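You operate a simulated robot arm through the tools that you are given. There is no shell and no other tool. Be economical: measure what you need, move in short steps, check, and stop when the job is done.

You run a simulated two-armed robot. Do the job below in one go: nothing can be reset, and whatever is moved stays where it is left.

JOB
Stand the red pot in the red saucer, water it from the clear jug, and top up the vase.
Fine: damp soil, vase to the blue line, jug back. Set down upright: clear jug.
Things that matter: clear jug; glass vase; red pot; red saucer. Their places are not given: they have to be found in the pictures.

It is judged by the outcome, as a careful person would: the job done as asked, and still so three seconds after it is handed in. It fails if anything else is knocked over, pushed out of place, dropped, spilled or broken.

ROBOT AND FRAMES
Two 7-joint arms with two-finger parallel grippers on one trunk that stands fixed in place. Base frame: the origin is at the foot of the trunk, x ahead of it, y to its left, z up; the work surface is at about z = 0.46. Lengths are in m, angles in rad, forces in N, time in s.
The left shoulder is at [0.06, 0.189, 0.978], the right one opposite. With the tool pointing down near the work surface each hand reaches from about 0.1 to 0.56 m from the base axis, measured 20 degrees to its own side. Payload 3.43 kg a hand.
Tool frame (each hand has its own): the origin (TCP) lies between the finger pads and is the grasp point; the fingertips stand 0.03 m ahead of it; z points along the fingers, y is the line along which they close. Largest opening 0.094 m; finger width 0.028, thickness 0.01; the body of the gripper, 0.05 by 0.096 m, starts 0.055 m behind the TCP.
Orientation is told as [roll, pitch, yaw] about the base's x, y, z axes, in that order, counted from this pose: with the fingers straight down and closing along the base's y, the tool's x points along the base's -x, its y along +y and its z along -z.

CONTROLS
- The arms move only by the tool jog_arm. It takes "left_plan", "right_plan" or both (then of equal length, played together; a hand with none holds still); each is a list of rows, each a list of 7 numbers: the shift along the tool's x, y, z in units of 50 mm (1.0 is 50 mm), then the turn, a rotation vector about the tool's x, y, z in units of 6 degrees (1.0 is 6 degrees), then the gripper command, from -1 (shut) to 1 (fully open), values between in proportion. In form: [[dx, dy, dz, wx, wy, wz, fingers], ...]. A call has 1 to 12 rows; each row shifts and turns the commanded pose from where the row before left it, along the tool's axes as they then stand. A call with a number of a shift or a turn outside -1 to 1 is refused whole. Rows are played at 5 a second. More than 0.05 m and 0.15 rad between two rows, or a gripper value outside its range, and nothing of the call is played. A pose out of reach is approached as far as the arm can. The call stops where the force on the tool passes 40 N (or 10 N more than at its start, if that is more) or the arm is blocked; 0.2 s more then pass. Each finger travels about 0.153 m/s and halts on what it meets, pressing with about 25 N; the grip force reading is that of the motor and also rises with nothing between the fingers. The clock runs only during rows and for 0.2 s after the last one: add rows that do not move to give the fingers time. It gives the time, the measured TCP pose, the force on the tool (base axes), the opening and the grip force at its end, in the units of the frame above (readings bear some noise), with the torque about the TCP (base axes, N m) and any sound that the robot's microphone picked up, and new pictures: "views" is both (left out), scene, wrist or none (wrist: the cameras of the hands that moved).
- Cameras (640 x 400 px; columns grow to the right, rows downward): "scene" is now at [0.0034, -0.0098, 1.5105]; the picture's right is [-0.15, -0.99, 0.00], its down [-0.88, 0.14, -0.46] and it looks along [0.46, -0.07, -0.89] (base axes); focal length 330 px, centre (320, 200). "left" rides on the left gripper at [0.076, -0.014, -0.102] in its tool frame; the picture's right is [0.18, 0.98, 0.00], its down [-0.75, 0.14, -0.64] and it looks along [-0.63, 0.12, 0.77] (tool axes); focal length 243 px, centre (320, 200). "right" rides on the right gripper at [0.076, 0.014, -0.102] in its tool frame; the picture's right is [-0.18, 0.98, 0.00], its down [-0.75, -0.14, -0.64] and it looks along [-0.63, -0.12, 0.77] (tool axes); focal length 243 px, centre (320, 200).
- lift_body(by): slides the trunk up (or, below 0, down) by that many m; the arms and the scene camera ride with it, the base frame stays. It gives what a move gives, with no picture.
- pan_tilt(pan, tilt): turns the head with the scene camera to pan (to the left, within 1.501 rad either way) and tilt (down, from -0.506 to 1.204), counted from straight ahead of the robot. It gives what a move gives, and a new picture of the scene camera.
- locate(camera, pixels): for up to 12 pixels [column, row] of the newest picture of that camera ("zoom" is the newest enlarged one), the place [x, y, z] in the base frame of the surface seen there, good to about 0.002 m. It takes no simulated time.
- enlarge(camera, box): a new picture of the part [left, top, right, bottom] of that camera's present view, enlarged. It takes no simulated time.
- close_job(): hands the job in; it is judged then, once.

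Keep the steps short. Do not move on a guess: measure, check each grasp and each placing, and mend mistakes. In all there are 80 turns and 200 pictures (those below and enlarged ones count). Leave the grippers open and the arms clear of the work at the hand-in unless told otherwise, and finish with a single line.

The tools are called after "Emit:" by a JSON object that holds its "method" and its "body". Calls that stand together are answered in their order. jog_arm: Moves the arms, as the interface text tells. Its arguments: {"type":"object","properties":{"left_plan":{"type":"array","items":{"type":"array","items":{"type":"number"}}},"right_plan":{"type":"array","items":{"type":"array","items":{"type":"number"}}},"views":{"type":"string","enum":["both","scene","wrist","none"]}},"required":[]} The other tools are called the same way: lift_body (by) slides the trunk up or down; pan_tilt (pan, tilt) turns the head that bears the scene camera; locate (camera, pixels) gives the place of the surface under pixels of a picture; enlarge (camera, box) takes an enlarged picture of a part of a camera's view; close_job () hands the job in.

At the start:

```text
t: 0.0
left_eef_pos: [0.4513, 0.1534, 0.9808]
left_tool_rot: [0.0, 0.0, 0.001]
left_force: [-0.1, 0.2, -0.5]
left_torque: [0.0, 0.04, -0.06]
left_grip_width: 0.0941
left_gripper_force: 0.0
right_eef_pos: [0.4213, -0.196, 0.891]
right_tool_rot: [-0.001, 0.001, 0.0]
right_force: [-0.6, 0.6, 0.8]
right_torque: [-0.01, -0.01, -0.04]
right_grip_width: 0.094
right_gripper_force: 0.2
trunk travel left (down, up): [-0.65, 0.34]
head pan, tilt: [-0.154, 1.089]
```

scene: 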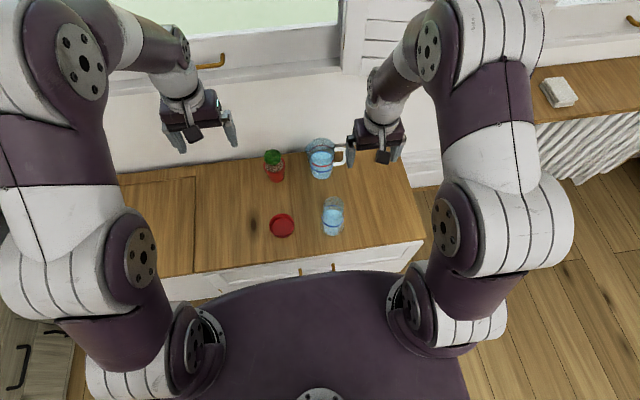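
right: 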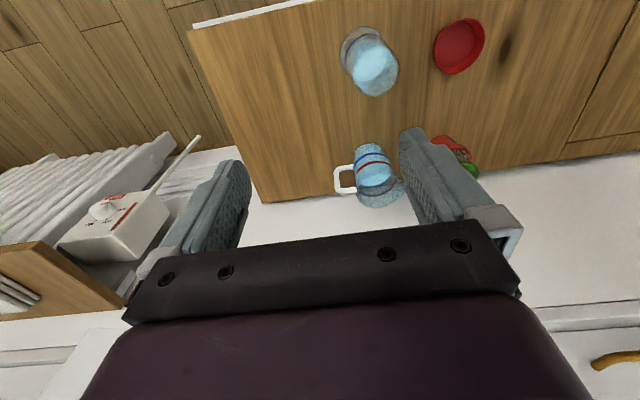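
left: 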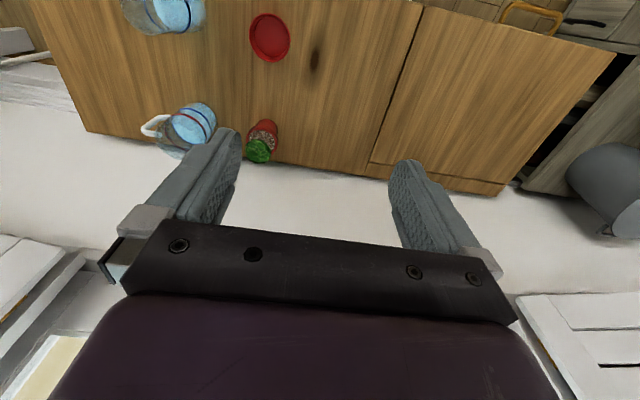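

I see the jug near (322,160), the pot near (274,165), the saucer at (282,225) and the vase at (333,215). I'll enlarge that area and measure.

Emit:
{"method": "enlarge", "body": {"camera": "scene", "box": [240, 130, 368, 250]}}

Emit:
{"method": "enlarge", "body": {"camera": "right", "box": [320, 10, 500, 220]}}

Emit:
{"method": "locate", "body": {"camera": "scene", "pixels": [[282, 225], [271, 226], [293, 226], [282, 214], [282, 236], [274, 157], [276, 178], [333, 205], [333, 230], [320, 150], [342, 155], [250, 200]]}}

```text
3.33 times, centred on (304, 190) of scene
```

zoom: 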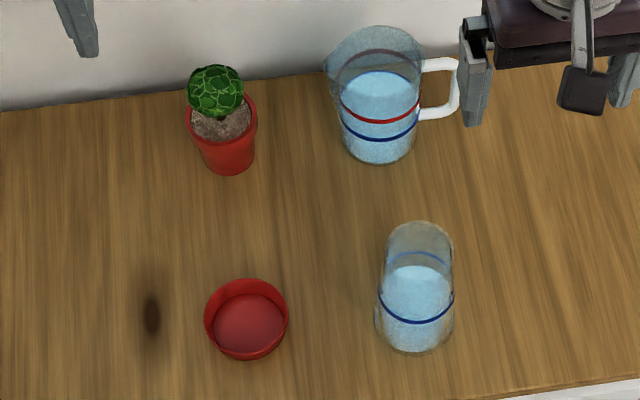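

```text
1.90 times, centred on (410, 115) of right
```

zoom: 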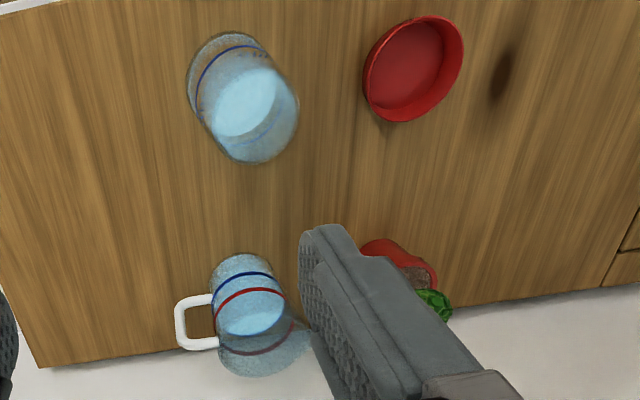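

```text
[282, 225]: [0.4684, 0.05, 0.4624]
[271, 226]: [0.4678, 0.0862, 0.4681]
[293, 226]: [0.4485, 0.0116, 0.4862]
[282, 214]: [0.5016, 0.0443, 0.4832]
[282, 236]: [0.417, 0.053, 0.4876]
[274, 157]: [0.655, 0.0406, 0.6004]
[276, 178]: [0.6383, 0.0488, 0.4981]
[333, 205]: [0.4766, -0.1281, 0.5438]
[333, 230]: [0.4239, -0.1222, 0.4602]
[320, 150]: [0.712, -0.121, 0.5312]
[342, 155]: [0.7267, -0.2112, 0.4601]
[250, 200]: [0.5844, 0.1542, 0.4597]
```

Emit:
{"method": "enlarge", "body": {"camera": "scene", "box": [260, 142, 356, 202]}}

```text
6.67 times, centred on (308, 172) of scene
```

zoom: 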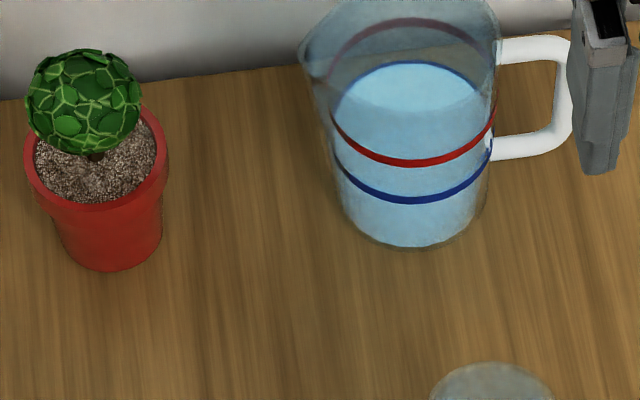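

Emit:
{"method": "locate", "body": {"camera": "zoom", "pixels": [[26, 155], [165, 155], [98, 212], [108, 272], [60, 250], [162, 250], [98, 175], [84, 60], [30, 95], [140, 95]]}}

Emit:
{"method": "locate", "body": {"camera": "zoom", "pixels": [[530, 50], [562, 90], [530, 145], [505, 50], [505, 148], [412, 247], [410, 200], [410, 165], [303, 50], [345, 205], [484, 205], [408, 90]]}}

Emit:
{"method": "enlarge", "body": {"camera": "scene", "box": [260, 190, 356, 250]}}

```text
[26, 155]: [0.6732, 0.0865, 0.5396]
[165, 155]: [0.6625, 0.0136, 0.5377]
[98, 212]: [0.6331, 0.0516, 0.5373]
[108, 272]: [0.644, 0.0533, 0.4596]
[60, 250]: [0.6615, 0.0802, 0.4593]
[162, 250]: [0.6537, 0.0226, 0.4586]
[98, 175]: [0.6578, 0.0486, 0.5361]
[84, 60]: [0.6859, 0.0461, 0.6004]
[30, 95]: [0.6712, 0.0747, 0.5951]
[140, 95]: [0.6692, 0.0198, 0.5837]
```

```text
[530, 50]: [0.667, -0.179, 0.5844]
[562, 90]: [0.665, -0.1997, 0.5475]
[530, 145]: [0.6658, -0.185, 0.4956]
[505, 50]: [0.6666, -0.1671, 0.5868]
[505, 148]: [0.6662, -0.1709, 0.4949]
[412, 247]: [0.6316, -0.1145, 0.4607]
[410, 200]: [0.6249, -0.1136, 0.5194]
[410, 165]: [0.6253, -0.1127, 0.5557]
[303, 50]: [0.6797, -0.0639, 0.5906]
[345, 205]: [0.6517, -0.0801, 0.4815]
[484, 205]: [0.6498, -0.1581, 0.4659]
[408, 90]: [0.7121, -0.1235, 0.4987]
```

```text
6.67 times, centred on (308, 220) of scene
```

zoom: 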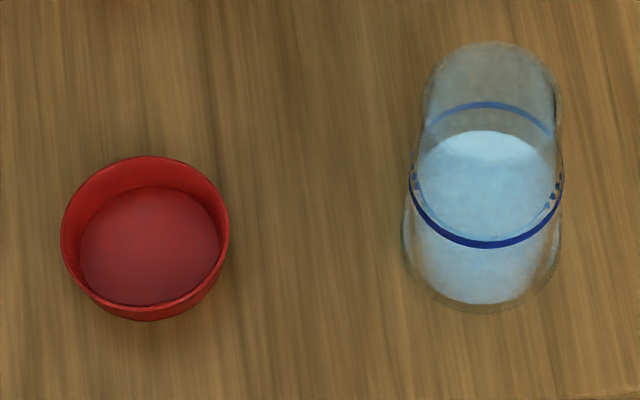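

Emit:
{"method": "locate", "body": {"camera": "zoom", "pixels": [[488, 244], [412, 185], [562, 190], [488, 103], [490, 45], [555, 90], [424, 100], [485, 312], [405, 235], [560, 250], [485, 135], [485, 220]]}}

Emit:
{"method": "locate", "body": {"camera": "zoom", "pixels": [[62, 225], [228, 225], [145, 158], [145, 312], [145, 240], [100, 205], [85, 260], [215, 260], [145, 190]]}}

Emit:
{"method": "pan_tilt", "body": {"pan": -0.15, "tilt": 0.95}}

```text
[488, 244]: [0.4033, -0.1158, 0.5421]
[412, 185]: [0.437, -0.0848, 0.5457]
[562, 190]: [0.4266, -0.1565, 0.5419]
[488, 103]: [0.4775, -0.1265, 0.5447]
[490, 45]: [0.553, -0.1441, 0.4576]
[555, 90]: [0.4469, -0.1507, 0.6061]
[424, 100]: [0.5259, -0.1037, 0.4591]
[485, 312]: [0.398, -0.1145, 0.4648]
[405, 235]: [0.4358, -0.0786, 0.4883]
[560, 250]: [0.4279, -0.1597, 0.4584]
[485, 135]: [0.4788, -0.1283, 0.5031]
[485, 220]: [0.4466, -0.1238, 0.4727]
```

```text
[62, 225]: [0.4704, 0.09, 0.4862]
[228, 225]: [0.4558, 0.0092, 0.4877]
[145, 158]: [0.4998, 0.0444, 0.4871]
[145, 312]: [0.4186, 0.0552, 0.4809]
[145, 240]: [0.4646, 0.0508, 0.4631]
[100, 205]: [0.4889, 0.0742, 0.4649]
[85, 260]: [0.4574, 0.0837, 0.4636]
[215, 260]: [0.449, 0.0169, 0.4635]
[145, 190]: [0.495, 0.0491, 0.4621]
```

```text
t: 0.7
left_eef_pos: [0.4516, 0.1529, 0.9812]
left_tool_rot: [0.0, 0.001, 0.001]
left_force: [-0.1, 0.4, 0.1]
left_torque: [0.03, 0.01, 0.01]
left_grip_width: 0.0942
left_gripper_force: 0.0
right_eef_pos: [0.4219, -0.1961, 0.8931]
right_tool_rot: [-0.001, -0.001, 0.0]
right_force: [0.3, 0.2, -0.2]
right_torque: [0.01, -0.01, -0.01]
right_grip_width: 0.094
right_gripper_force: 0.1
trunk travel left (down, up): [-0.65, 0.34]
head pan, tilt: [-0.15, 0.949]
```

scene: 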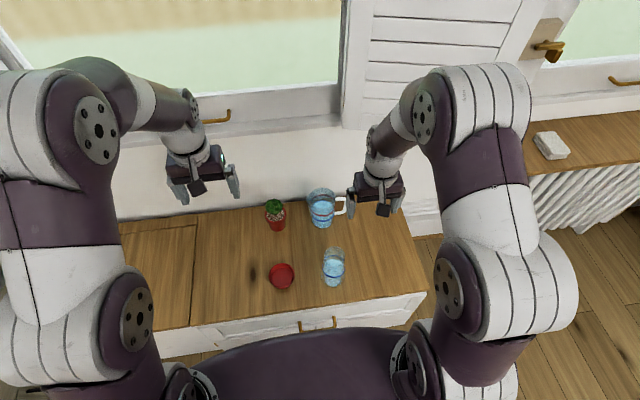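

Rough layout from these measurements:
- Saucer at (0.46, 0.05), with a 0.042 rim radius.
- Pot at (0.668, 0.05), 0.073 wide at the rim.
- Jug at (0.667, -0.117), spout towards +y and handle towards -y.
- Vase at (0.44, -0.12), blue line at z≈0.544.

I'll lower the trunk 0.15 so the far objects come within reach at a low tool angle. Both hands stay above 0.7.

Emit:
{"method": "lift_body", "body": {"by": -0.15}}

Emit:
{"method": "pan_tilt", "body": {"pan": -0.1, "tilt": 0.95}}

Emit:
{"method": "enlarge", "body": {"camera": "scene", "box": [240, 150, 400, 250]}}

```text
t: 2.4
left_eef_pos: [0.4513, 0.154, 0.8323]
left_tool_rot: [0.002, 0.0, 0.001]
left_force: [0.9, 0.0, -0.2]
left_torque: [0.03, 0.01, -0.04]
left_grip_width: 0.0941
left_gripper_force: 0.1
right_eef_pos: [0.4218, -0.1959, 0.7418]
right_tool_rot: [0.0, -0.001, 0.0]
right_force: [-0.9, -0.2, -1.1]
right_torque: [-0.02, 0.01, -0.02]
right_grip_width: 0.0942
right_gripper_force: 0.1
trunk travel left (down, up): [-0.5, 0.49]
head pan, tilt: [-0.15, 0.949]
```

```text
t: 3.1
left_eef_pos: [0.4519, 0.1535, 0.8318]
left_tool_rot: [0.001, 0.0, 0.001]
left_force: [-0.4, -0.7, -0.4]
left_torque: [0.0, -0.02, -0.03]
left_grip_width: 0.0944
left_gripper_force: 0.0
right_eef_pos: [0.422, -0.1963, 0.7423]
right_tool_rot: [0.0, 0.0, 0.0]
right_force: [0.0, 0.8, 0.8]
right_torque: [0.0, -0.03, 0.0]
right_grip_width: 0.0941
right_gripper_force: 0.0
trunk travel left (down, up): [-0.5, 0.49]
head pan, tilt: [-0.099, 0.949]
```

scene: 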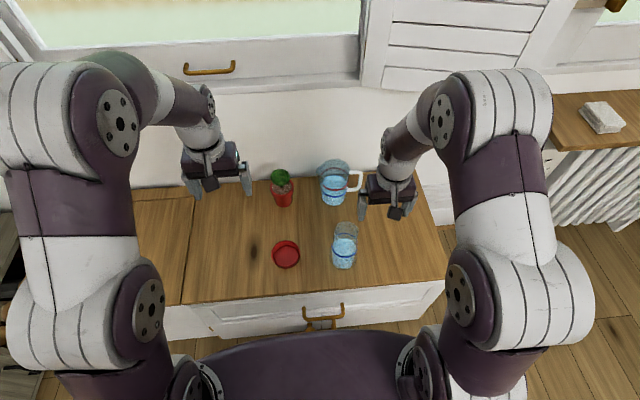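

```text
4.00 times, centred on (320, 200) of scene
```

zoom: 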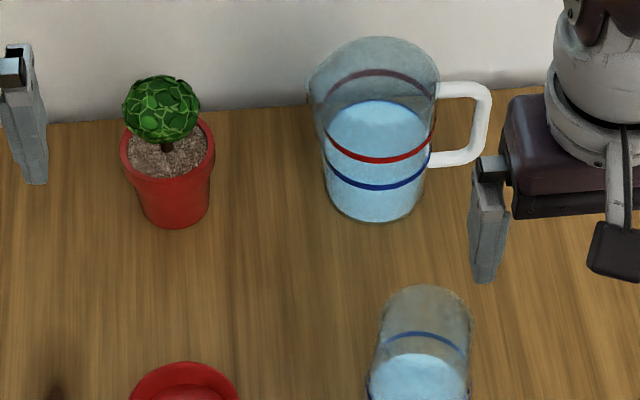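

Emit:
{"method": "locate", "body": {"camera": "zoom", "pixels": [[428, 287], [470, 320], [383, 320], [170, 228], [170, 172], [170, 190], [170, 200], [121, 150], [214, 150], [310, 85], [375, 40], [438, 75]]}}

Emit:
{"method": "locate", "body": {"camera": "zoom", "pixels": [[488, 100], [486, 130], [460, 88], [455, 158], [375, 160], [375, 188], [375, 218], [480, 130], [418, 100], [425, 130], [324, 115], [20, 120]]}}

```text
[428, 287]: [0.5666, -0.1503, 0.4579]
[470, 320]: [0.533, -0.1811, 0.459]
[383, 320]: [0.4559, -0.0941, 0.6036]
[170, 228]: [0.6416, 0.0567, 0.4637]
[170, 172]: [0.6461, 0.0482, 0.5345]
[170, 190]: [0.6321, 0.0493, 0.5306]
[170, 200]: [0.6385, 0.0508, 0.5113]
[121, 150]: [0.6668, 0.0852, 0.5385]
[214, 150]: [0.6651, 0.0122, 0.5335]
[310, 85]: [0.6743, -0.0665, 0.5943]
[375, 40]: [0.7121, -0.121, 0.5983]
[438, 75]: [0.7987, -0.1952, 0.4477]
```

```text
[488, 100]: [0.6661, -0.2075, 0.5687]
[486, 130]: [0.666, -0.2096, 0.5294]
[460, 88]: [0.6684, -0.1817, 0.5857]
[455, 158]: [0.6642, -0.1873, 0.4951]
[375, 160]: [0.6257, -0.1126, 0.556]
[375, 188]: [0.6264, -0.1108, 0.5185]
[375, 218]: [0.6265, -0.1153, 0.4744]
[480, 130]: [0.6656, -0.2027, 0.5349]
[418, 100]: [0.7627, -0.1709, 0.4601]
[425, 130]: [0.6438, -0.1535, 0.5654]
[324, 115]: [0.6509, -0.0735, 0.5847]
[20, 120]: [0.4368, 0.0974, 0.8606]
```

Plan for the pot: the left hand comes in 30° below horizontal, yawed 12° inward, and grips the pot near its collar under the plant. First I'll turn the hand in place, well above everything.

Emit:
{"method": "jog_arm", "body": {"left_plan": [[0, 0, 0, 0, 0, 1, 1], [0, 0, 0, 0, 0, 1, 1], [0, 0, 0, 0, -1, 0, 1], [0, 0, 0, 0, -1, 0, 1], [0, 0, 0, 0, -1, 0, 1], [0, 0, 0, 0, -1, 0, 1], [0, 0, 0, 0, -1, 0, 1], [0, 0, 0, 0, -1, 0, 1], [0, 0, 0, 0, -1, 0, 1], [0, 0, 0, 0, -1, 0, 1], [0, 0, 0, 0, -1, 0, 1], [0, 0, 0, 0, -1, 0, 1]], "views": "both"}}

```text
t: 5.7
left_eef_pos: [0.4471, 0.1442, 0.8284]
left_tool_rot: [-0.063, -0.907, -0.189]
left_force: [-0.4, -0.9, -0.5]
left_torque: [0.0, 0.01, 0.0]
left_grip_width: 0.0938
left_gripper_force: 0.1
left hand out of reach, approached as far as the arm can: row 9, 10
right_eef_pos: [0.4223, -0.196, 0.7421]
right_tool_rot: [0.0, 0.0, 0.0]
right_force: [0.4, -0.5, 0.0]
right_torque: [0.01, 0.01, -0.01]
right_grip_width: 0.0939
right_gripper_force: 0.0
trunk travel left (down, up): [-0.5, 0.49]
head pan, tilt: [-0.099, 0.949]
```

scene: 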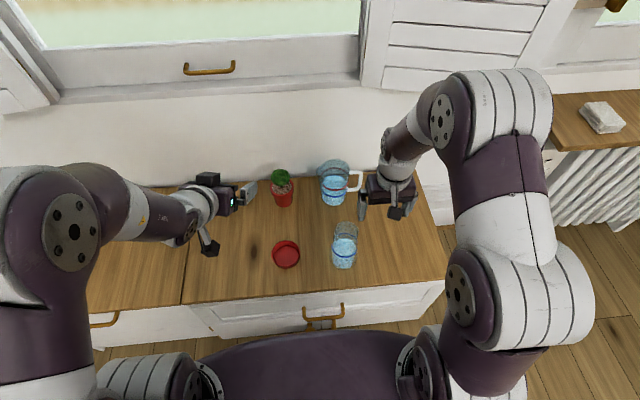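
left: 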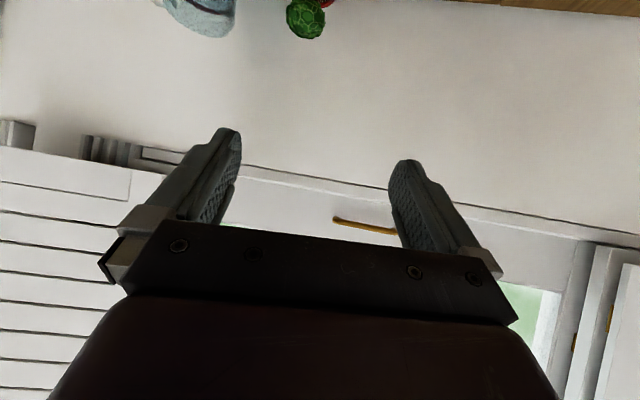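

The hand has nearly reached the angle but lagged on rows 9 and 10. Next I'll move it halfway down and forward and check again.

Emit:
{"method": "jog_arm", "body": {"left_plan": [[0, 0, 0, 0, 0, 0, 1], [0.378, -0.144, 0.548, 0, 0, 0, 1], [0.378, -0.144, 0.548, 0, 0, 0, 1], [0.378, -0.144, 0.548, 0, 0, 0, 1], [0.378, -0.144, 0.548, 0, 0, 0, 1], [0, 0, 0, 0, 0, 0, 1], [0, 0, 0, 0, 0, 0, 1]], "views": "scene"}}

```text
t: 7.3
left_eef_pos: [0.484, 0.1142, 0.7067]
left_tool_rot: [-0.072, -0.906, -0.187]
left_force: [0.1, -0.3, -0.2]
left_torque: [-0.01, 0.0, -0.06]
left_grip_width: 0.0939
left_gripper_force: 0.1
left hand out of reach, approached as far as the arm can: row 5
right_eef_pos: [0.4225, -0.1954, 0.7411]
right_tool_rot: [0.001, 0.001, 0.001]
right_force: [-0.5, -0.1, -0.4]
right_torque: [-0.01, 0.03, 0.03]
right_grip_width: 0.0942
right_gripper_force: 0.0
trunk travel left (down, up): [-0.5, 0.49]
head pan, tilt: [-0.099, 0.949]
```

scene: 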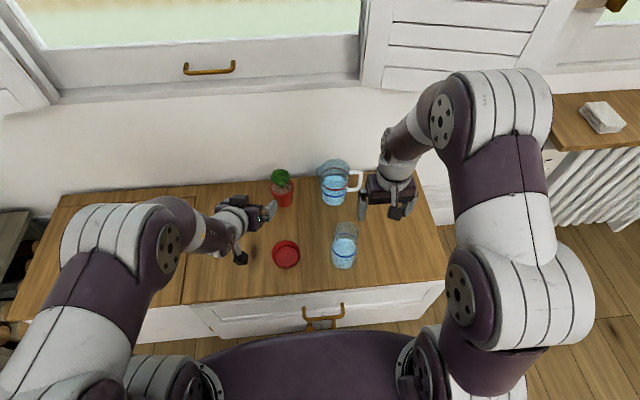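

The wrist tops out at about 52° of pitch here. A lower trunk should ease that, but the right hand would come too close to the vase. So I'll raise the right hand and move it outward first.

Emit:
{"method": "jog_arm", "body": {"right_plan": [[0, -0.6, -0.7, 0, 0, 0, 1], [0, -0.6, -0.7, 0, 0, 0, 1], [0, -0.6, -0.7, 0, 0, 0, 1], [0, 0, 0, 0, 0, 0, 1]], "views": "none"}}

Emit:
{"method": "lift_body", "body": {"by": -0.1}}

Emit:
{"method": "jog_arm", "body": {"left_plan": [[0, 0, 0, 0, 0, 0, 1], [0, 0, 0, 0, 0, 0, 1], [0, 0, 0, 0, 0, 0, 1]], "views": "both"}}

```text
t: 8.3
left_eef_pos: [0.4834, 0.1157, 0.708]
left_tool_rot: [-0.073, -0.906, -0.189]
left_force: [0.5, 0.6, 0.4]
left_torque: [0.02, -0.03, -0.02]
left_grip_width: 0.094
left_gripper_force: 0.1
right_eef_pos: [0.4228, -0.2867, 0.8467]
right_tool_rot: [-0.002, 0.0, -0.001]
right_force: [0.5, 0.4, -1.2]
right_torque: [0.01, 0.01, 0.01]
right_grip_width: 0.0941
right_gripper_force: 0.1
trunk travel left (down, up): [-0.5, 0.49]
head pan, tilt: [-0.099, 0.949]
```

```text
t: 9.6
left_eef_pos: [0.4844, 0.1141, 0.6078]
left_tool_rot: [-0.073, -0.904, -0.189]
left_force: [0.8, -0.3, 0.5]
left_torque: [0.03, -0.02, -0.01]
left_grip_width: 0.0942
left_gripper_force: 0.1
right_eef_pos: [0.4209, -0.2865, 0.7456]
right_tool_rot: [0.0, 0.0, 0.001]
right_force: [-0.4, -0.3, 0.7]
right_torque: [0.0, 0.03, 0.03]
right_grip_width: 0.0939
right_gripper_force: 0.1
trunk travel left (down, up): [-0.4, 0.59]
head pan, tilt: [-0.099, 0.949]
```

```text
t: 10.4
left_eef_pos: [0.4838, 0.1144, 0.607]
left_tool_rot: [-0.073, -0.906, -0.188]
left_force: [-1.0, 0.8, 0.4]
left_torque: [-0.02, 0.02, 0.01]
left_grip_width: 0.0939
left_gripper_force: 0.1
right_eef_pos: [0.4213, -0.2859, 0.7449]
right_tool_rot: [-0.001, 0.001, 0.0]
right_force: [0.2, 0.5, -0.3]
right_torque: [0.02, 0.02, -0.01]
right_grip_width: 0.094
right_gripper_force: 0.1
trunk travel left (down, up): [-0.4, 0.59]
head pan, tilt: [-0.099, 0.949]
```

scene: 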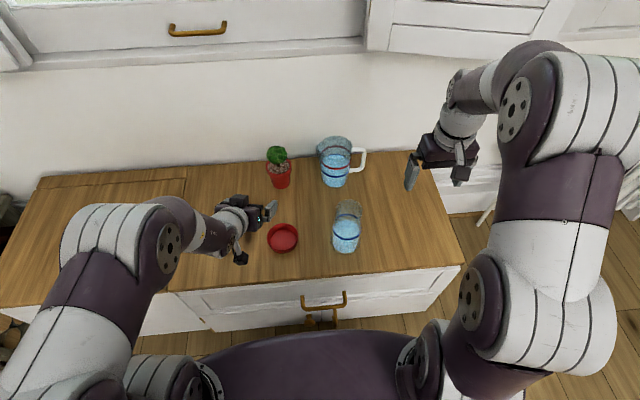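
left: 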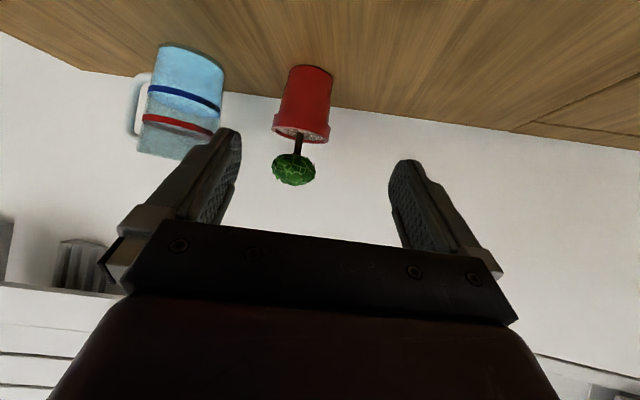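

Next I'll move towards the pre-grasp point in front of the pot and see whether the orientation catches up.

Emit:
{"method": "jog_arm", "body": {"left_plan": [[-0.083, -0.185, 0.37, 0, 0, 0, 1], [-0.083, -0.185, 0.37, 0, 0, 0, 1], [-0.083, -0.185, 0.37, 0, 0, 0, 1], [0, 0, 0, 0, 0, 0, 1], [0, 0, 0, 0, 0, 0, 1]], "views": "both"}}

```text
t: 11.6
left_eef_pos: [0.5341, 0.0932, 0.5893]
left_tool_rot: [-0.079, -0.903, -0.189]
left_force: [-0.1, 0.3, -0.1]
left_torque: [0.0, -0.02, 0.04]
left_grip_width: 0.0941
left_gripper_force: 0.0
left hand out of reach, approached as far as the arm can: row 1, 2, 3
right_eef_pos: [0.4207, -0.2864, 0.7455]
right_tool_rot: [0.0, 0.001, 0.0]
right_force: [0.5, -0.5, 0.1]
right_torque: [0.02, 0.0, -0.01]
right_grip_width: 0.0941
right_gripper_force: 0.0
trunk travel left (down, up): [-0.4, 0.59]
head pan, tilt: [-0.099, 0.949]
```

scene: 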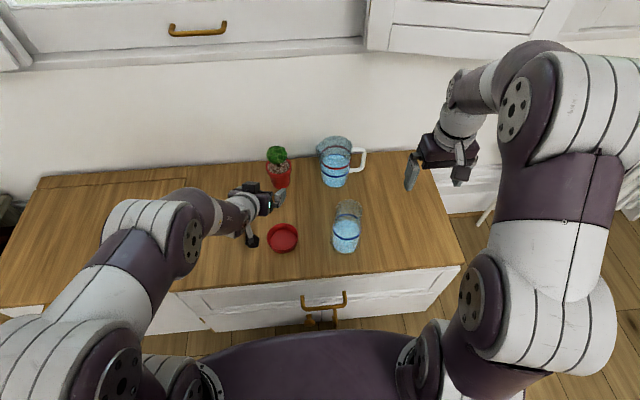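
left: 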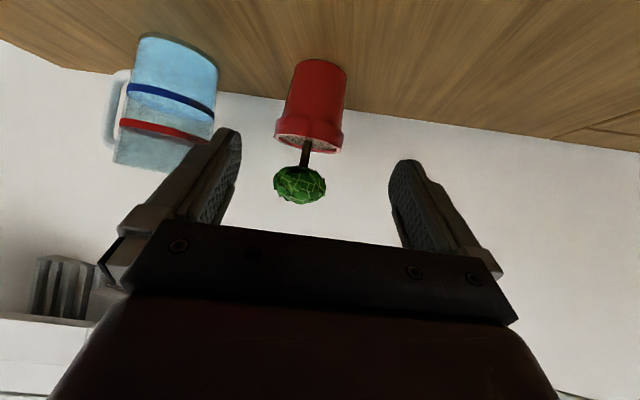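

The wrist bend is at its limit because the forearm comes in from the left. Yawing the hand 18° further inward should relieve it.

Emit:
{"method": "jog_arm", "body": {"left_plan": [[0, 0, 0, 0.866, 0, 0.5, 1], [0, 0, 0, 0.866, 0, 0.5, 1], [0, 0, 0, 0.866, 0, 0.5, 1], [0, 0, 0, 0, 0, 0, 1], [0, 0, 0, 0, 0, 0, 1]], "views": "wrist"}}

```text
t: 12.8
left_eef_pos: [0.5346, 0.0924, 0.5882]
left_tool_rot: [-0.143, -0.923, -0.443]
left_force: [0.3, -0.1, -1.4]
left_torque: [0.05, 0.03, -0.01]
left_grip_width: 0.0939
left_gripper_force: 0.0
right_eef_pos: [0.4214, -0.2866, 0.7455]
right_tool_rot: [0.0, 0.0, 0.001]
right_force: [-0.2, -0.1, 0.6]
right_torque: [0.01, -0.02, -0.01]
right_grip_width: 0.094
right_gripper_force: 0.1
trunk travel left (down, up): [-0.4, 0.59]
head pan, tilt: [-0.099, 0.949]
```

left: 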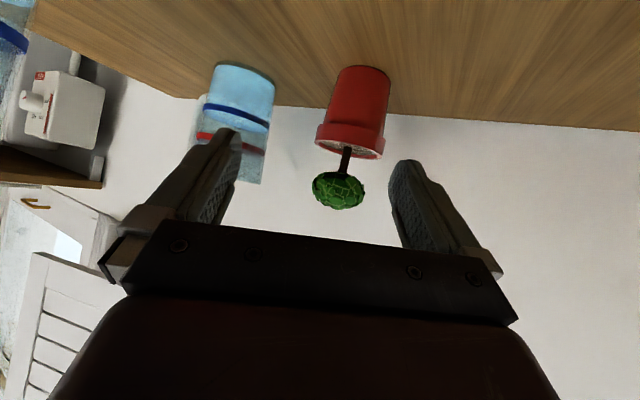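

No out-of-reach report this time. The hand has about 5° of roll, which I'll correct, and I'll flatten the pitch a little.

Emit:
{"method": "jog_arm", "body": {"left_plan": [[0, 0, 0, 0, 0, 1, 1], [0, 0, 0, 0, -1, 0, 1], [0, 0, 0, 0, 0, 0, 1], [0, 0, 0, 0, 0, 0, 1]], "views": "wrist"}}

Emit:
{"method": "locate", "body": {"camera": "left", "pixels": [[318, 132], [384, 150], [350, 68], [335, 190], [350, 110]]}}

```text
t: 13.8
left_eef_pos: [0.536, 0.0918, 0.5889]
left_tool_rot: [-0.004, -1.035, -0.619]
left_force: [-1.0, -0.5, -0.4]
left_torque: [-0.02, -0.02, 0.0]
left_grip_width: 0.0942
left_gripper_force: 0.1
right_eef_pos: [0.4213, -0.2868, 0.7467]
right_tool_rot: [0.001, 0.0, 0.001]
right_force: [-0.4, -0.5, 0.8]
right_torque: [0.0, 0.01, 0.0]
right_grip_width: 0.0939
right_gripper_force: 0.0
trunk travel left (down, up): [-0.4, 0.59]
head pan, tilt: [-0.099, 0.949]
```

left: 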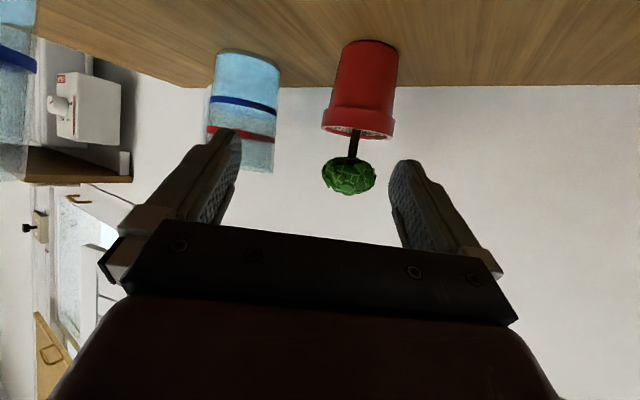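

```text
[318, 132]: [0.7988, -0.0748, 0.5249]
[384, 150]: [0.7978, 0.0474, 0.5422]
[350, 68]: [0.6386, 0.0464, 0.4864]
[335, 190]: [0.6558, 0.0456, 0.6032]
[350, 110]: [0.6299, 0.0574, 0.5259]
```

The orientation is good now: roll 0, 31° below horizontal, yaw -35.5°. I'll line up sideways, advance part way, and check.

Emit:
{"method": "jog_arm", "body": {"left_plan": [[-0.046, 0.416, 0, 0, 0, 0, 1], [-0.046, 0.416, 0, 0, 0, 0, 1], [0, 0, 0.5, 0, 0, 0, 1], [0, 0, 0.5, 0, 0, 0, 1], [0, 0, 0, 0, 0, 0, 1], [0, 0, 0, 0, 0, 0, 1]], "views": "both"}}

```text
t: 15.2
left_eef_pos: [0.5956, 0.099, 0.5671]
left_tool_rot: [-0.004, -1.034, -0.618]
left_force: [0.4, -0.6, -0.1]
left_torque: [-0.02, 0.03, -0.02]
left_grip_width: 0.0941
left_gripper_force: 0.2
right_eef_pos: [0.421, -0.2867, 0.7465]
right_tool_rot: [-0.001, 0.001, 0.0]
right_force: [0.3, -0.4, -0.5]
right_torque: [-0.02, -0.01, 0.03]
right_grip_width: 0.0939
right_gripper_force: 0.0
trunk travel left (down, up): [-0.4, 0.59]
head pan, tilt: [-0.099, 0.949]
```

scene: 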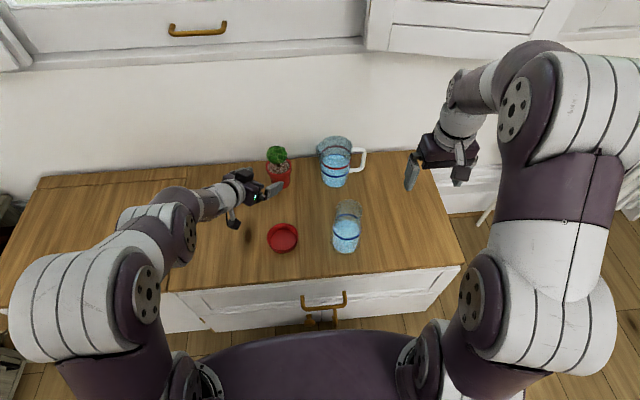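
left: 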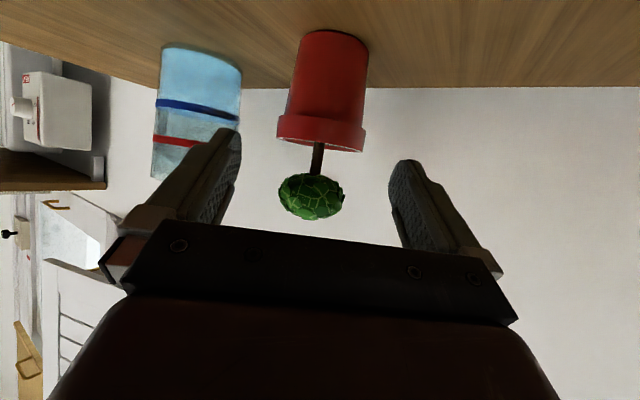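

The plant and pot sit centred between the fingers (pot at column ~322, finger gap centre ~316). I'll advance the remaining 93 mm and then check.

Emit:
{"method": "jog_arm", "body": {"left_plan": [[0, 0.01, 0.47, 0, 0, 0, 1], [0, 0.01, 0.47, 0, 0, 0, 1], [0, 0, 0.47, 0, 0, 0, 1], [0, 0, 0.46, 0, 0, 0, 1], [0, 0, 0, 0, 0, 0, 1]], "views": "both"}}

Emit:
{"method": "enlarge", "body": {"camera": "scene", "box": [220, 130, 348, 210]}}

```text
t: 16.4
left_eef_pos: [0.6622, 0.0519, 0.5191]
left_tool_rot: [-0.005, -1.035, -0.618]
left_force: [-0.2, 0.0, -0.1]
left_torque: [0.01, 0.02, 0.02]
left_grip_width: 0.0941
left_gripper_force: 0.0
right_eef_pos: [0.4223, -0.2866, 0.7456]
right_tool_rot: [0.001, 0.0, 0.001]
right_force: [0.2, 0.5, 1.0]
right_torque: [0.0, 0.01, -0.03]
right_grip_width: 0.0943
right_gripper_force: 0.1
trunk travel left (down, up): [-0.4, 0.59]
head pan, tilt: [-0.099, 0.949]
```

scene: 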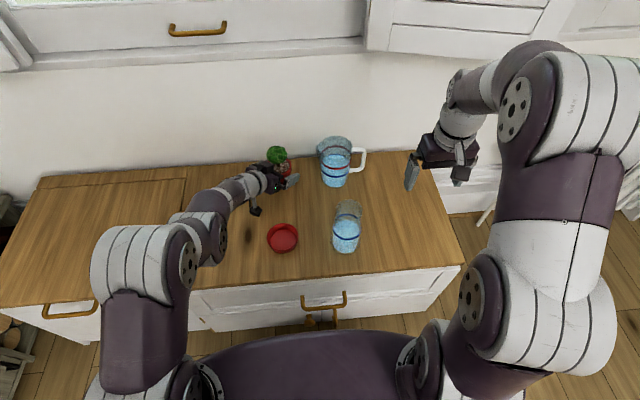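
left: 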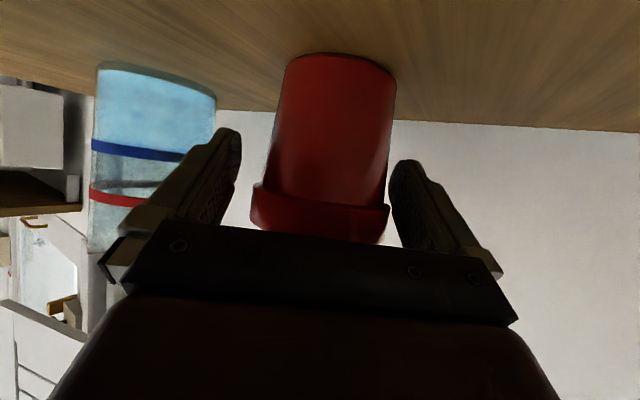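

```text
5.00 times, centred on (284, 170) of scene
```

zoom: 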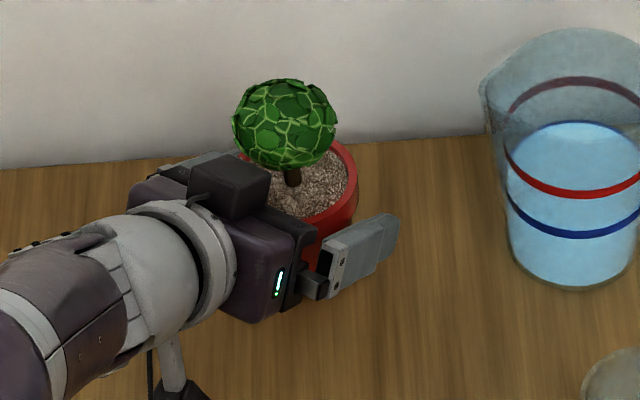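

The pot is between the fingers and the plant is clear of the gripper body, so I'll close.

Emit:
{"method": "jog_arm", "body": {"left_plan": [[0, 0, 0, 0, 0, 0, 0.6], [0, 0, 0, 0, 0, 0, -1], [0, 0, 0, 0, 0, 0, -1], [0, 0, 0, 0, 0, 0, -1]], "views": "wrist"}}

```text
t: 17.4
left_eef_pos: [0.6621, 0.0522, 0.5196]
left_tool_rot: [-0.003, -1.034, -0.618]
left_force: [2.6, 1.2, 0.9]
left_torque: [-0.1, -0.02, 0.05]
left_grip_width: 0.079
left_gripper_force: 25.1
right_eef_pos: [0.4205, -0.287, 0.7464]
right_tool_rot: [0.0, 0.002, 0.001]
right_force: [-0.1, 0.0, -0.1]
right_torque: [0.03, -0.01, 0.03]
right_grip_width: 0.0943
right_gripper_force: 0.2
trunk travel left (down, up): [-0.4, 0.59]
head pan, tilt: [-0.099, 0.949]
```

left: 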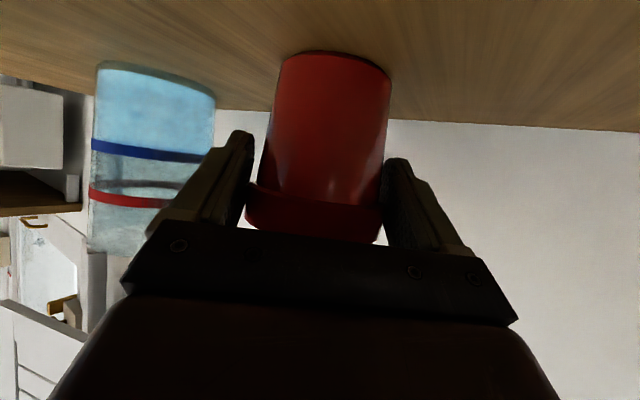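

It's gripped at 0.079 width and 25 N. I'll lift straight up a little and check.

Emit:
{"method": "jog_arm", "body": {"left_plan": [[-0.43, 0, -0.255, 0, 0, 0, -1], [-0.43, 0, -0.255, 0, 0, 0, -1], [-0.43, 0, -0.255, 0, 0, 0, -1], [0, 0, 0, 0, 0, 0, -1]], "views": "both"}}

```text
t: 18.4
left_eef_pos: [0.663, 0.0516, 0.5935]
left_tool_rot: [-0.005, -1.033, -0.615]
left_force: [0.3, -0.7, -4.1]
left_torque: [0.02, 0.02, 0.03]
left_grip_width: 0.079
left_gripper_force: 24.7
right_eef_pos: [0.4227, -0.2865, 0.7455]
right_tool_rot: [-0.002, -0.001, 0.0]
right_force: [-0.8, -0.2, 0.0]
right_torque: [0.01, 0.02, -0.02]
right_grip_width: 0.0941
right_gripper_force: 0.0
trunk travel left (down, up): [-0.4, 0.59]
head pan, tilt: [-0.099, 0.949]
```

scene: 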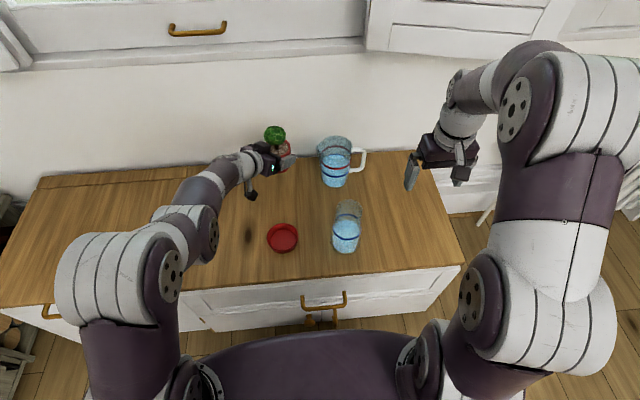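
left: 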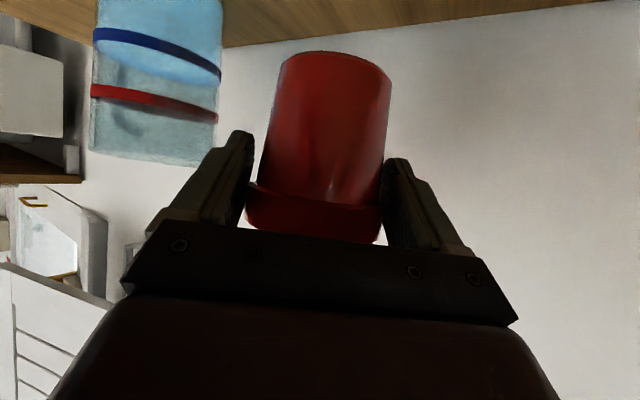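

The lift is good: about 4 N of load, and the pot is upright. I'll carry it back towards the saucer at this height, halfway first.

Emit:
{"method": "jog_arm", "body": {"left_plan": [[0.26, -0.36, -0.438, 0, 0, 0, -1], [0.26, -0.36, -0.438, 0, 0, 0, -1], [0.26, -0.36, -0.438, 0, 0, 0, -1], [0.26, -0.36, -0.438, 0, 0, 0, -1], [0, 0, 0, 0, 0, 0, -1]], "views": "scene"}}

```text
t: 19.6
left_eef_pos: [0.5374, 0.0555, 0.5943]
left_tool_rot: [-0.004, -1.035, -0.617]
left_force: [0.0, -0.1, -4.1]
left_torque: [-0.01, -0.01, 0.01]
left_grip_width: 0.0788
left_gripper_force: 24.9
right_eef_pos: [0.4216, -0.2856, 0.7454]
right_tool_rot: [0.0, 0.001, 0.0]
right_force: [0.5, -1.0, 0.2]
right_torque: [0.01, -0.03, -0.01]
right_grip_width: 0.0939
right_gripper_force: 0.0
trunk travel left (down, up): [-0.4, 0.59]
head pan, tilt: [-0.099, 0.949]
```

scene: 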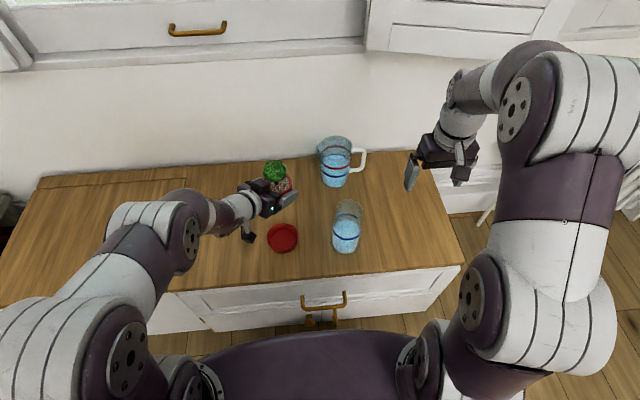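

Emit:
{"method": "jog_arm", "body": {"left_plan": [[0.227, -0.333, -0.381, 0, 0, 0, -1], [0.227, -0.333, -0.381, 0, 0, 0, -1], [0.227, -0.333, -0.381, 0, 0, 0, -1], [0, 0, 0, 0, 0, 0, -1], [0, 0, 0, 0, 0, 0, -1]], "views": "both"}}

Emit:
{"method": "enlarge", "body": {"camera": "scene", "box": [220, 190, 348, 270]}}

```text
t: 20.8
left_eef_pos: [0.4536, 0.0541, 0.5946]
left_tool_rot: [-0.004, -1.036, -0.617]
left_force: [0.1, -0.1, -4.1]
left_torque: [0.0, 0.04, 0.01]
left_grip_width: 0.0786
left_gripper_force: 25.3
right_eef_pos: [0.4212, -0.2871, 0.7465]
right_tool_rot: [0.001, 0.0, 0.0]
right_force: [-0.6, -0.1, -0.1]
right_torque: [0.0, 0.02, -0.01]
right_grip_width: 0.0941
right_gripper_force: 0.0
trunk travel left (down, up): [-0.4, 0.59]
head pan, tilt: [-0.099, 0.949]
```

scene: 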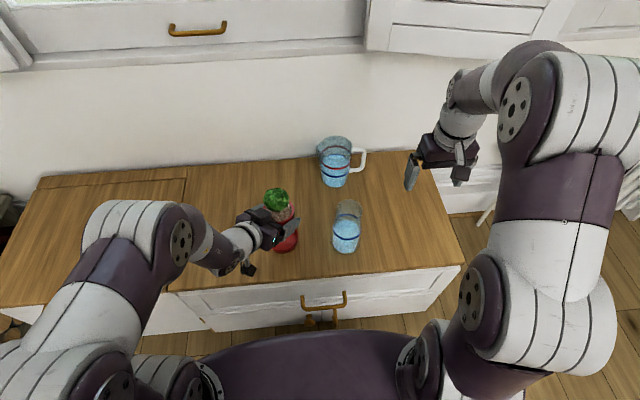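
left: 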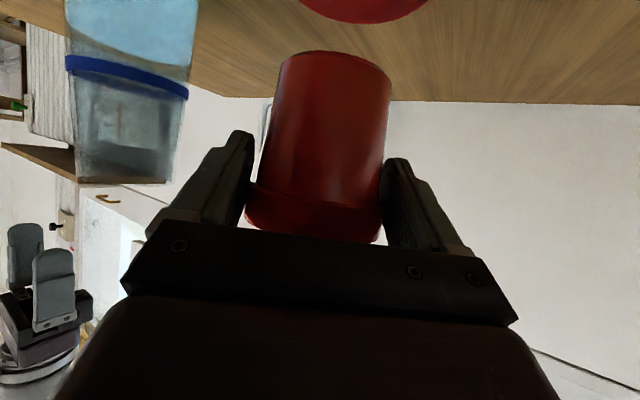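

```text
5.00 times, centred on (284, 230) of scene
```

zoom: 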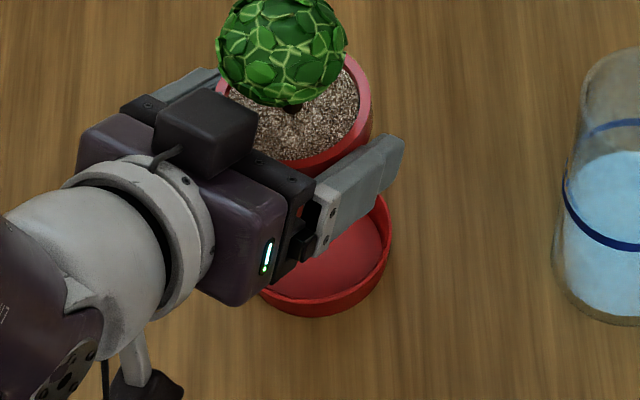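

I'll measure the pot's rim against the saucer before lowering.

Emit:
{"method": "locate", "body": {"camera": "zoom", "pixels": [[371, 95], [218, 90], [300, 160], [350, 62], [368, 120], [355, 140], [388, 260], [320, 308], [340, 300], [380, 200], [275, 300]]}}

Emit:
{"method": "enlarge", "body": {"camera": "left", "box": [200, 0, 480, 175]}}

```text
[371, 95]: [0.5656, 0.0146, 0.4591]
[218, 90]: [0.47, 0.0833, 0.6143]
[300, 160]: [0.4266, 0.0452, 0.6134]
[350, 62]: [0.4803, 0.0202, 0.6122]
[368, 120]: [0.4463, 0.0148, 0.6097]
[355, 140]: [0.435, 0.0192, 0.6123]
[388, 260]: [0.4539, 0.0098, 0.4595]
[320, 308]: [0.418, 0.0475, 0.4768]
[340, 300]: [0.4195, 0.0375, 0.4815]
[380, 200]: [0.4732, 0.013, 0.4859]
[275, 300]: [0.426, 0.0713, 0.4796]
```

```text
2.29 times, centred on (340, 88) of left
```

zoom: 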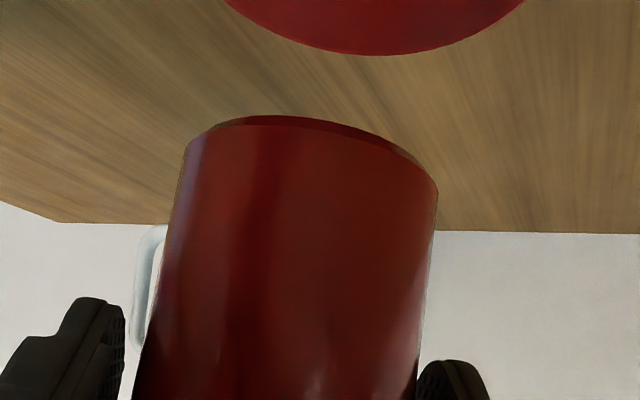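

The pot axis is at about (0.462, 0.0485) and the saucer centre at (0.460, 0.0497), so they're aligned within about 2 mm. I'll lower to just above contact.

Emit:
{"method": "jog_arm", "body": {"left_plan": [[0.29, 0, 0.165, 0, 0, 0, -1], [0.29, 0, 0.165, 0, 0, 0, -1], [0.29, 0, 0.165, 0, 0, 0, -1], [0.25, 0, 0.145, 0, 0, 0, -1], [0, 0, 0, 0, 0, 0, -1]], "views": "both"}}

Emit:
{"method": "enlarge", "body": {"camera": "scene", "box": [220, 190, 348, 270]}}

```text
t: 22.0
left_eef_pos: [0.4612, 0.055, 0.5343]
left_tool_rot: [-0.02, -1.031, -0.604]
left_force: [0.0, 0.1, -3.5]
left_torque: [0.03, 0.02, -0.01]
left_grip_width: 0.0786
left_gripper_force: 25.8
left hand out of reach, approached as far as the arm can: row 3, 4
right_eef_pos: [0.4223, -0.2871, 0.7462]
right_tool_rot: [0.001, -0.001, -0.001]
right_force: [-0.2, 0.6, 0.0]
right_torque: [-0.03, 0.03, -0.01]
right_grip_width: 0.0941
right_gripper_force: 0.0
trunk travel left (down, up): [-0.4, 0.59]
head pan, tilt: [-0.099, 0.949]
```

scene: 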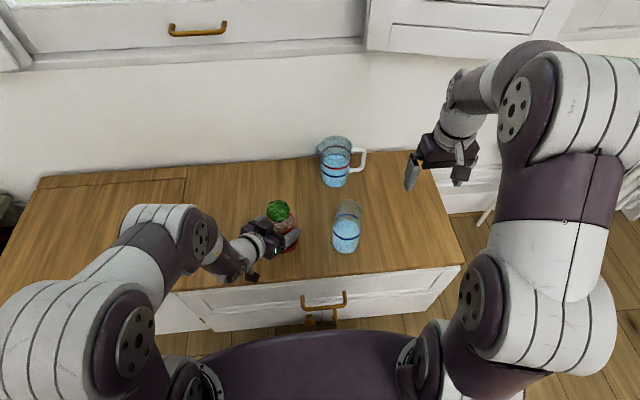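
left: 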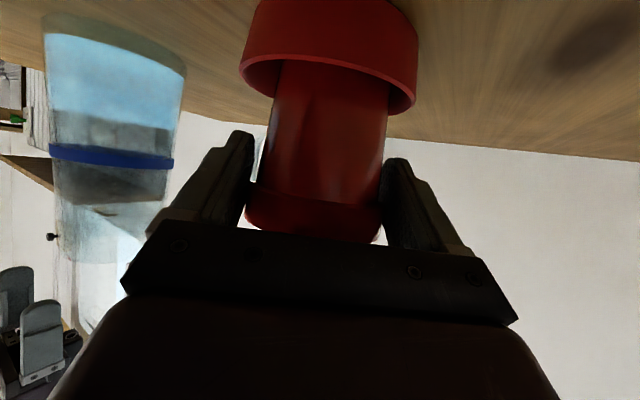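

```text
5.00 times, centred on (284, 230) of scene
```

zoom: 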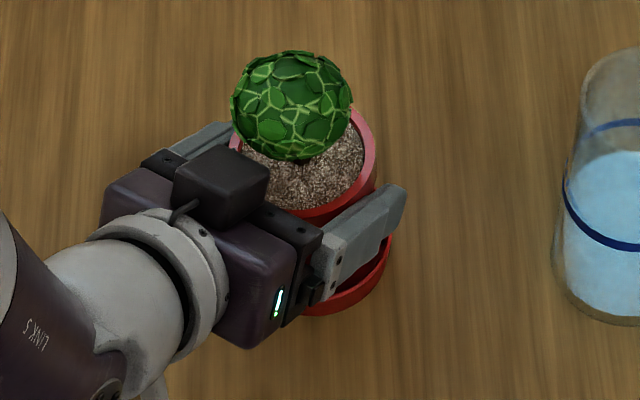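

The arm hit a reach limit on rows 3 and 4 and drifted about 7 mm in x. I'll raise 25 mm and then use the trunk for the final lowering.

Emit:
{"method": "jog_arm", "body": {"left_plan": [[-0.43, 0, -0.255, 0, 0, 0, -1], [0, 0, 0, 0, 0, 0, -1], [0, 0, 0, 0, 0, 0, -1]], "views": "none"}}

```text
t: 22.8
left_eef_pos: [0.4613, 0.0561, 0.5584]
left_tool_rot: [-0.005, -1.035, -0.615]
left_force: [0.3, -0.5, -4.8]
left_torque: [0.0, 0.05, 0.0]
left_grip_width: 0.0788
left_gripper_force: 25.0
right_eef_pos: [0.4215, -0.2867, 0.7463]
right_tool_rot: [0.0, 0.001, -0.001]
right_force: [-0.1, 0.6, 0.1]
right_torque: [-0.02, -0.01, -0.03]
right_grip_width: 0.0942
right_gripper_force: 0.1
trunk travel left (down, up): [-0.4, 0.59]
head pan, tilt: [-0.099, 0.949]
```

Emit:
{"method": "jog_arm", "body": {"left_plan": [[-0.16, 0, -0.1, 0, 0, 0, -1], [0.076, -0.126, -0.128, 0, 0, 0, -1], [0, 0, 0, 0, 0, 0, -1]], "views": "scene"}}

Emit:
{"method": "enlarge", "body": {"camera": "scene", "box": [220, 190, 348, 270]}}

```text
t: 23.6
left_eef_pos: [0.4511, 0.0545, 0.5687]
left_tool_rot: [-0.005, -1.036, -0.616]
left_force: [-0.4, 0.0, -4.2]
left_torque: [-0.01, 0.05, 0.03]
left_grip_width: 0.0786
left_gripper_force: 25.4
right_eef_pos: [0.4204, -0.287, 0.7445]
right_tool_rot: [-0.001, 0.001, 0.001]
right_force: [0.5, -0.3, -0.2]
right_torque: [-0.02, -0.05, -0.03]
right_grip_width: 0.094
right_gripper_force: 0.0
trunk travel left (down, up): [-0.4, 0.59]
head pan, tilt: [-0.099, 0.949]
```

scene: 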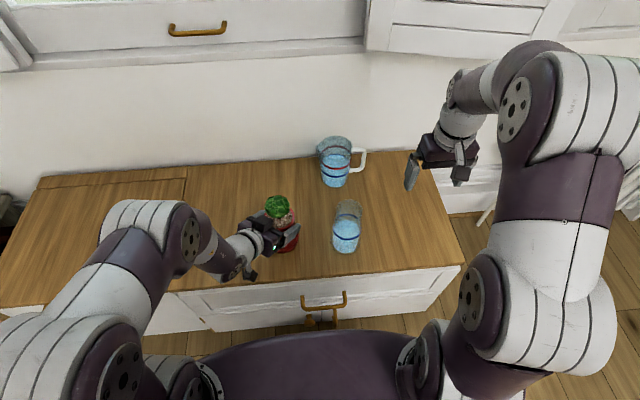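

```text
5.00 times, centred on (284, 230) of scene
```

zoom: 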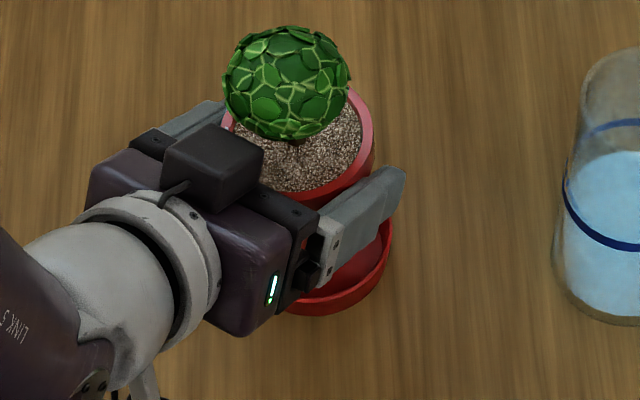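

It's aligned at TCP (0.451, 0.0545). I'll lower the trunk 42 mm, leaving about 3 mm.

Emit:
{"method": "lift_body", "body": {"by": -0.042}}

Emit:
{"method": "enlarge", "body": {"camera": "left", "box": [160, 0, 500, 212]}}

```text
t: 24.4
left_eef_pos: [0.4519, 0.0535, 0.527]
left_tool_rot: [-0.005, -1.035, -0.616]
left_force: [-0.5, -0.4, -3.8]
left_torque: [0.04, 0.05, 0.0]
left_grip_width: 0.079
left_gripper_force: 24.8
right_eef_pos: [0.4209, -0.2872, 0.7044]
right_tool_rot: [0.0, -0.002, -0.001]
right_force: [-0.4, 0.1, 0.3]
right_torque: [0.0, -0.01, 0.01]
right_grip_width: 0.094
right_gripper_force: 0.0
trunk travel left (down, up): [-0.358, 0.632]
head pan, tilt: [-0.099, 0.949]
```

```text
1.88 times, centred on (330, 106) of left
```

zoom: 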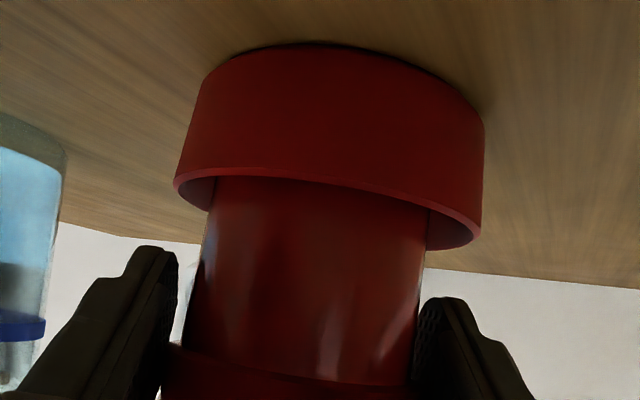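

It's inside the saucer with gaps on both sides and still hanging free (3.8 N). I'll lower 3 mm more.

Emit:
{"method": "lift_body", "body": {"by": -0.003}}

```text
t: 25.0
left_eef_pos: [0.452, 0.0538, 0.5233]
left_tool_rot: [-0.004, -1.038, -0.618]
left_force: [0.2, -0.5, -0.3]
left_torque: [-0.08, 0.07, 0.0]
left_grip_width: 0.0787
left_gripper_force: 24.9
right_eef_pos: [0.4205, -0.2864, 0.7013]
right_tool_rot: [-0.001, 0.0, 0.0]
right_force: [-0.1, 1.2, 0.7]
right_torque: [0.03, -0.02, 0.03]
right_grip_width: 0.0939
right_gripper_force: 0.1
trunk travel left (down, up): [-0.355, 0.635]
head pan, tilt: [-0.099, 0.949]
```

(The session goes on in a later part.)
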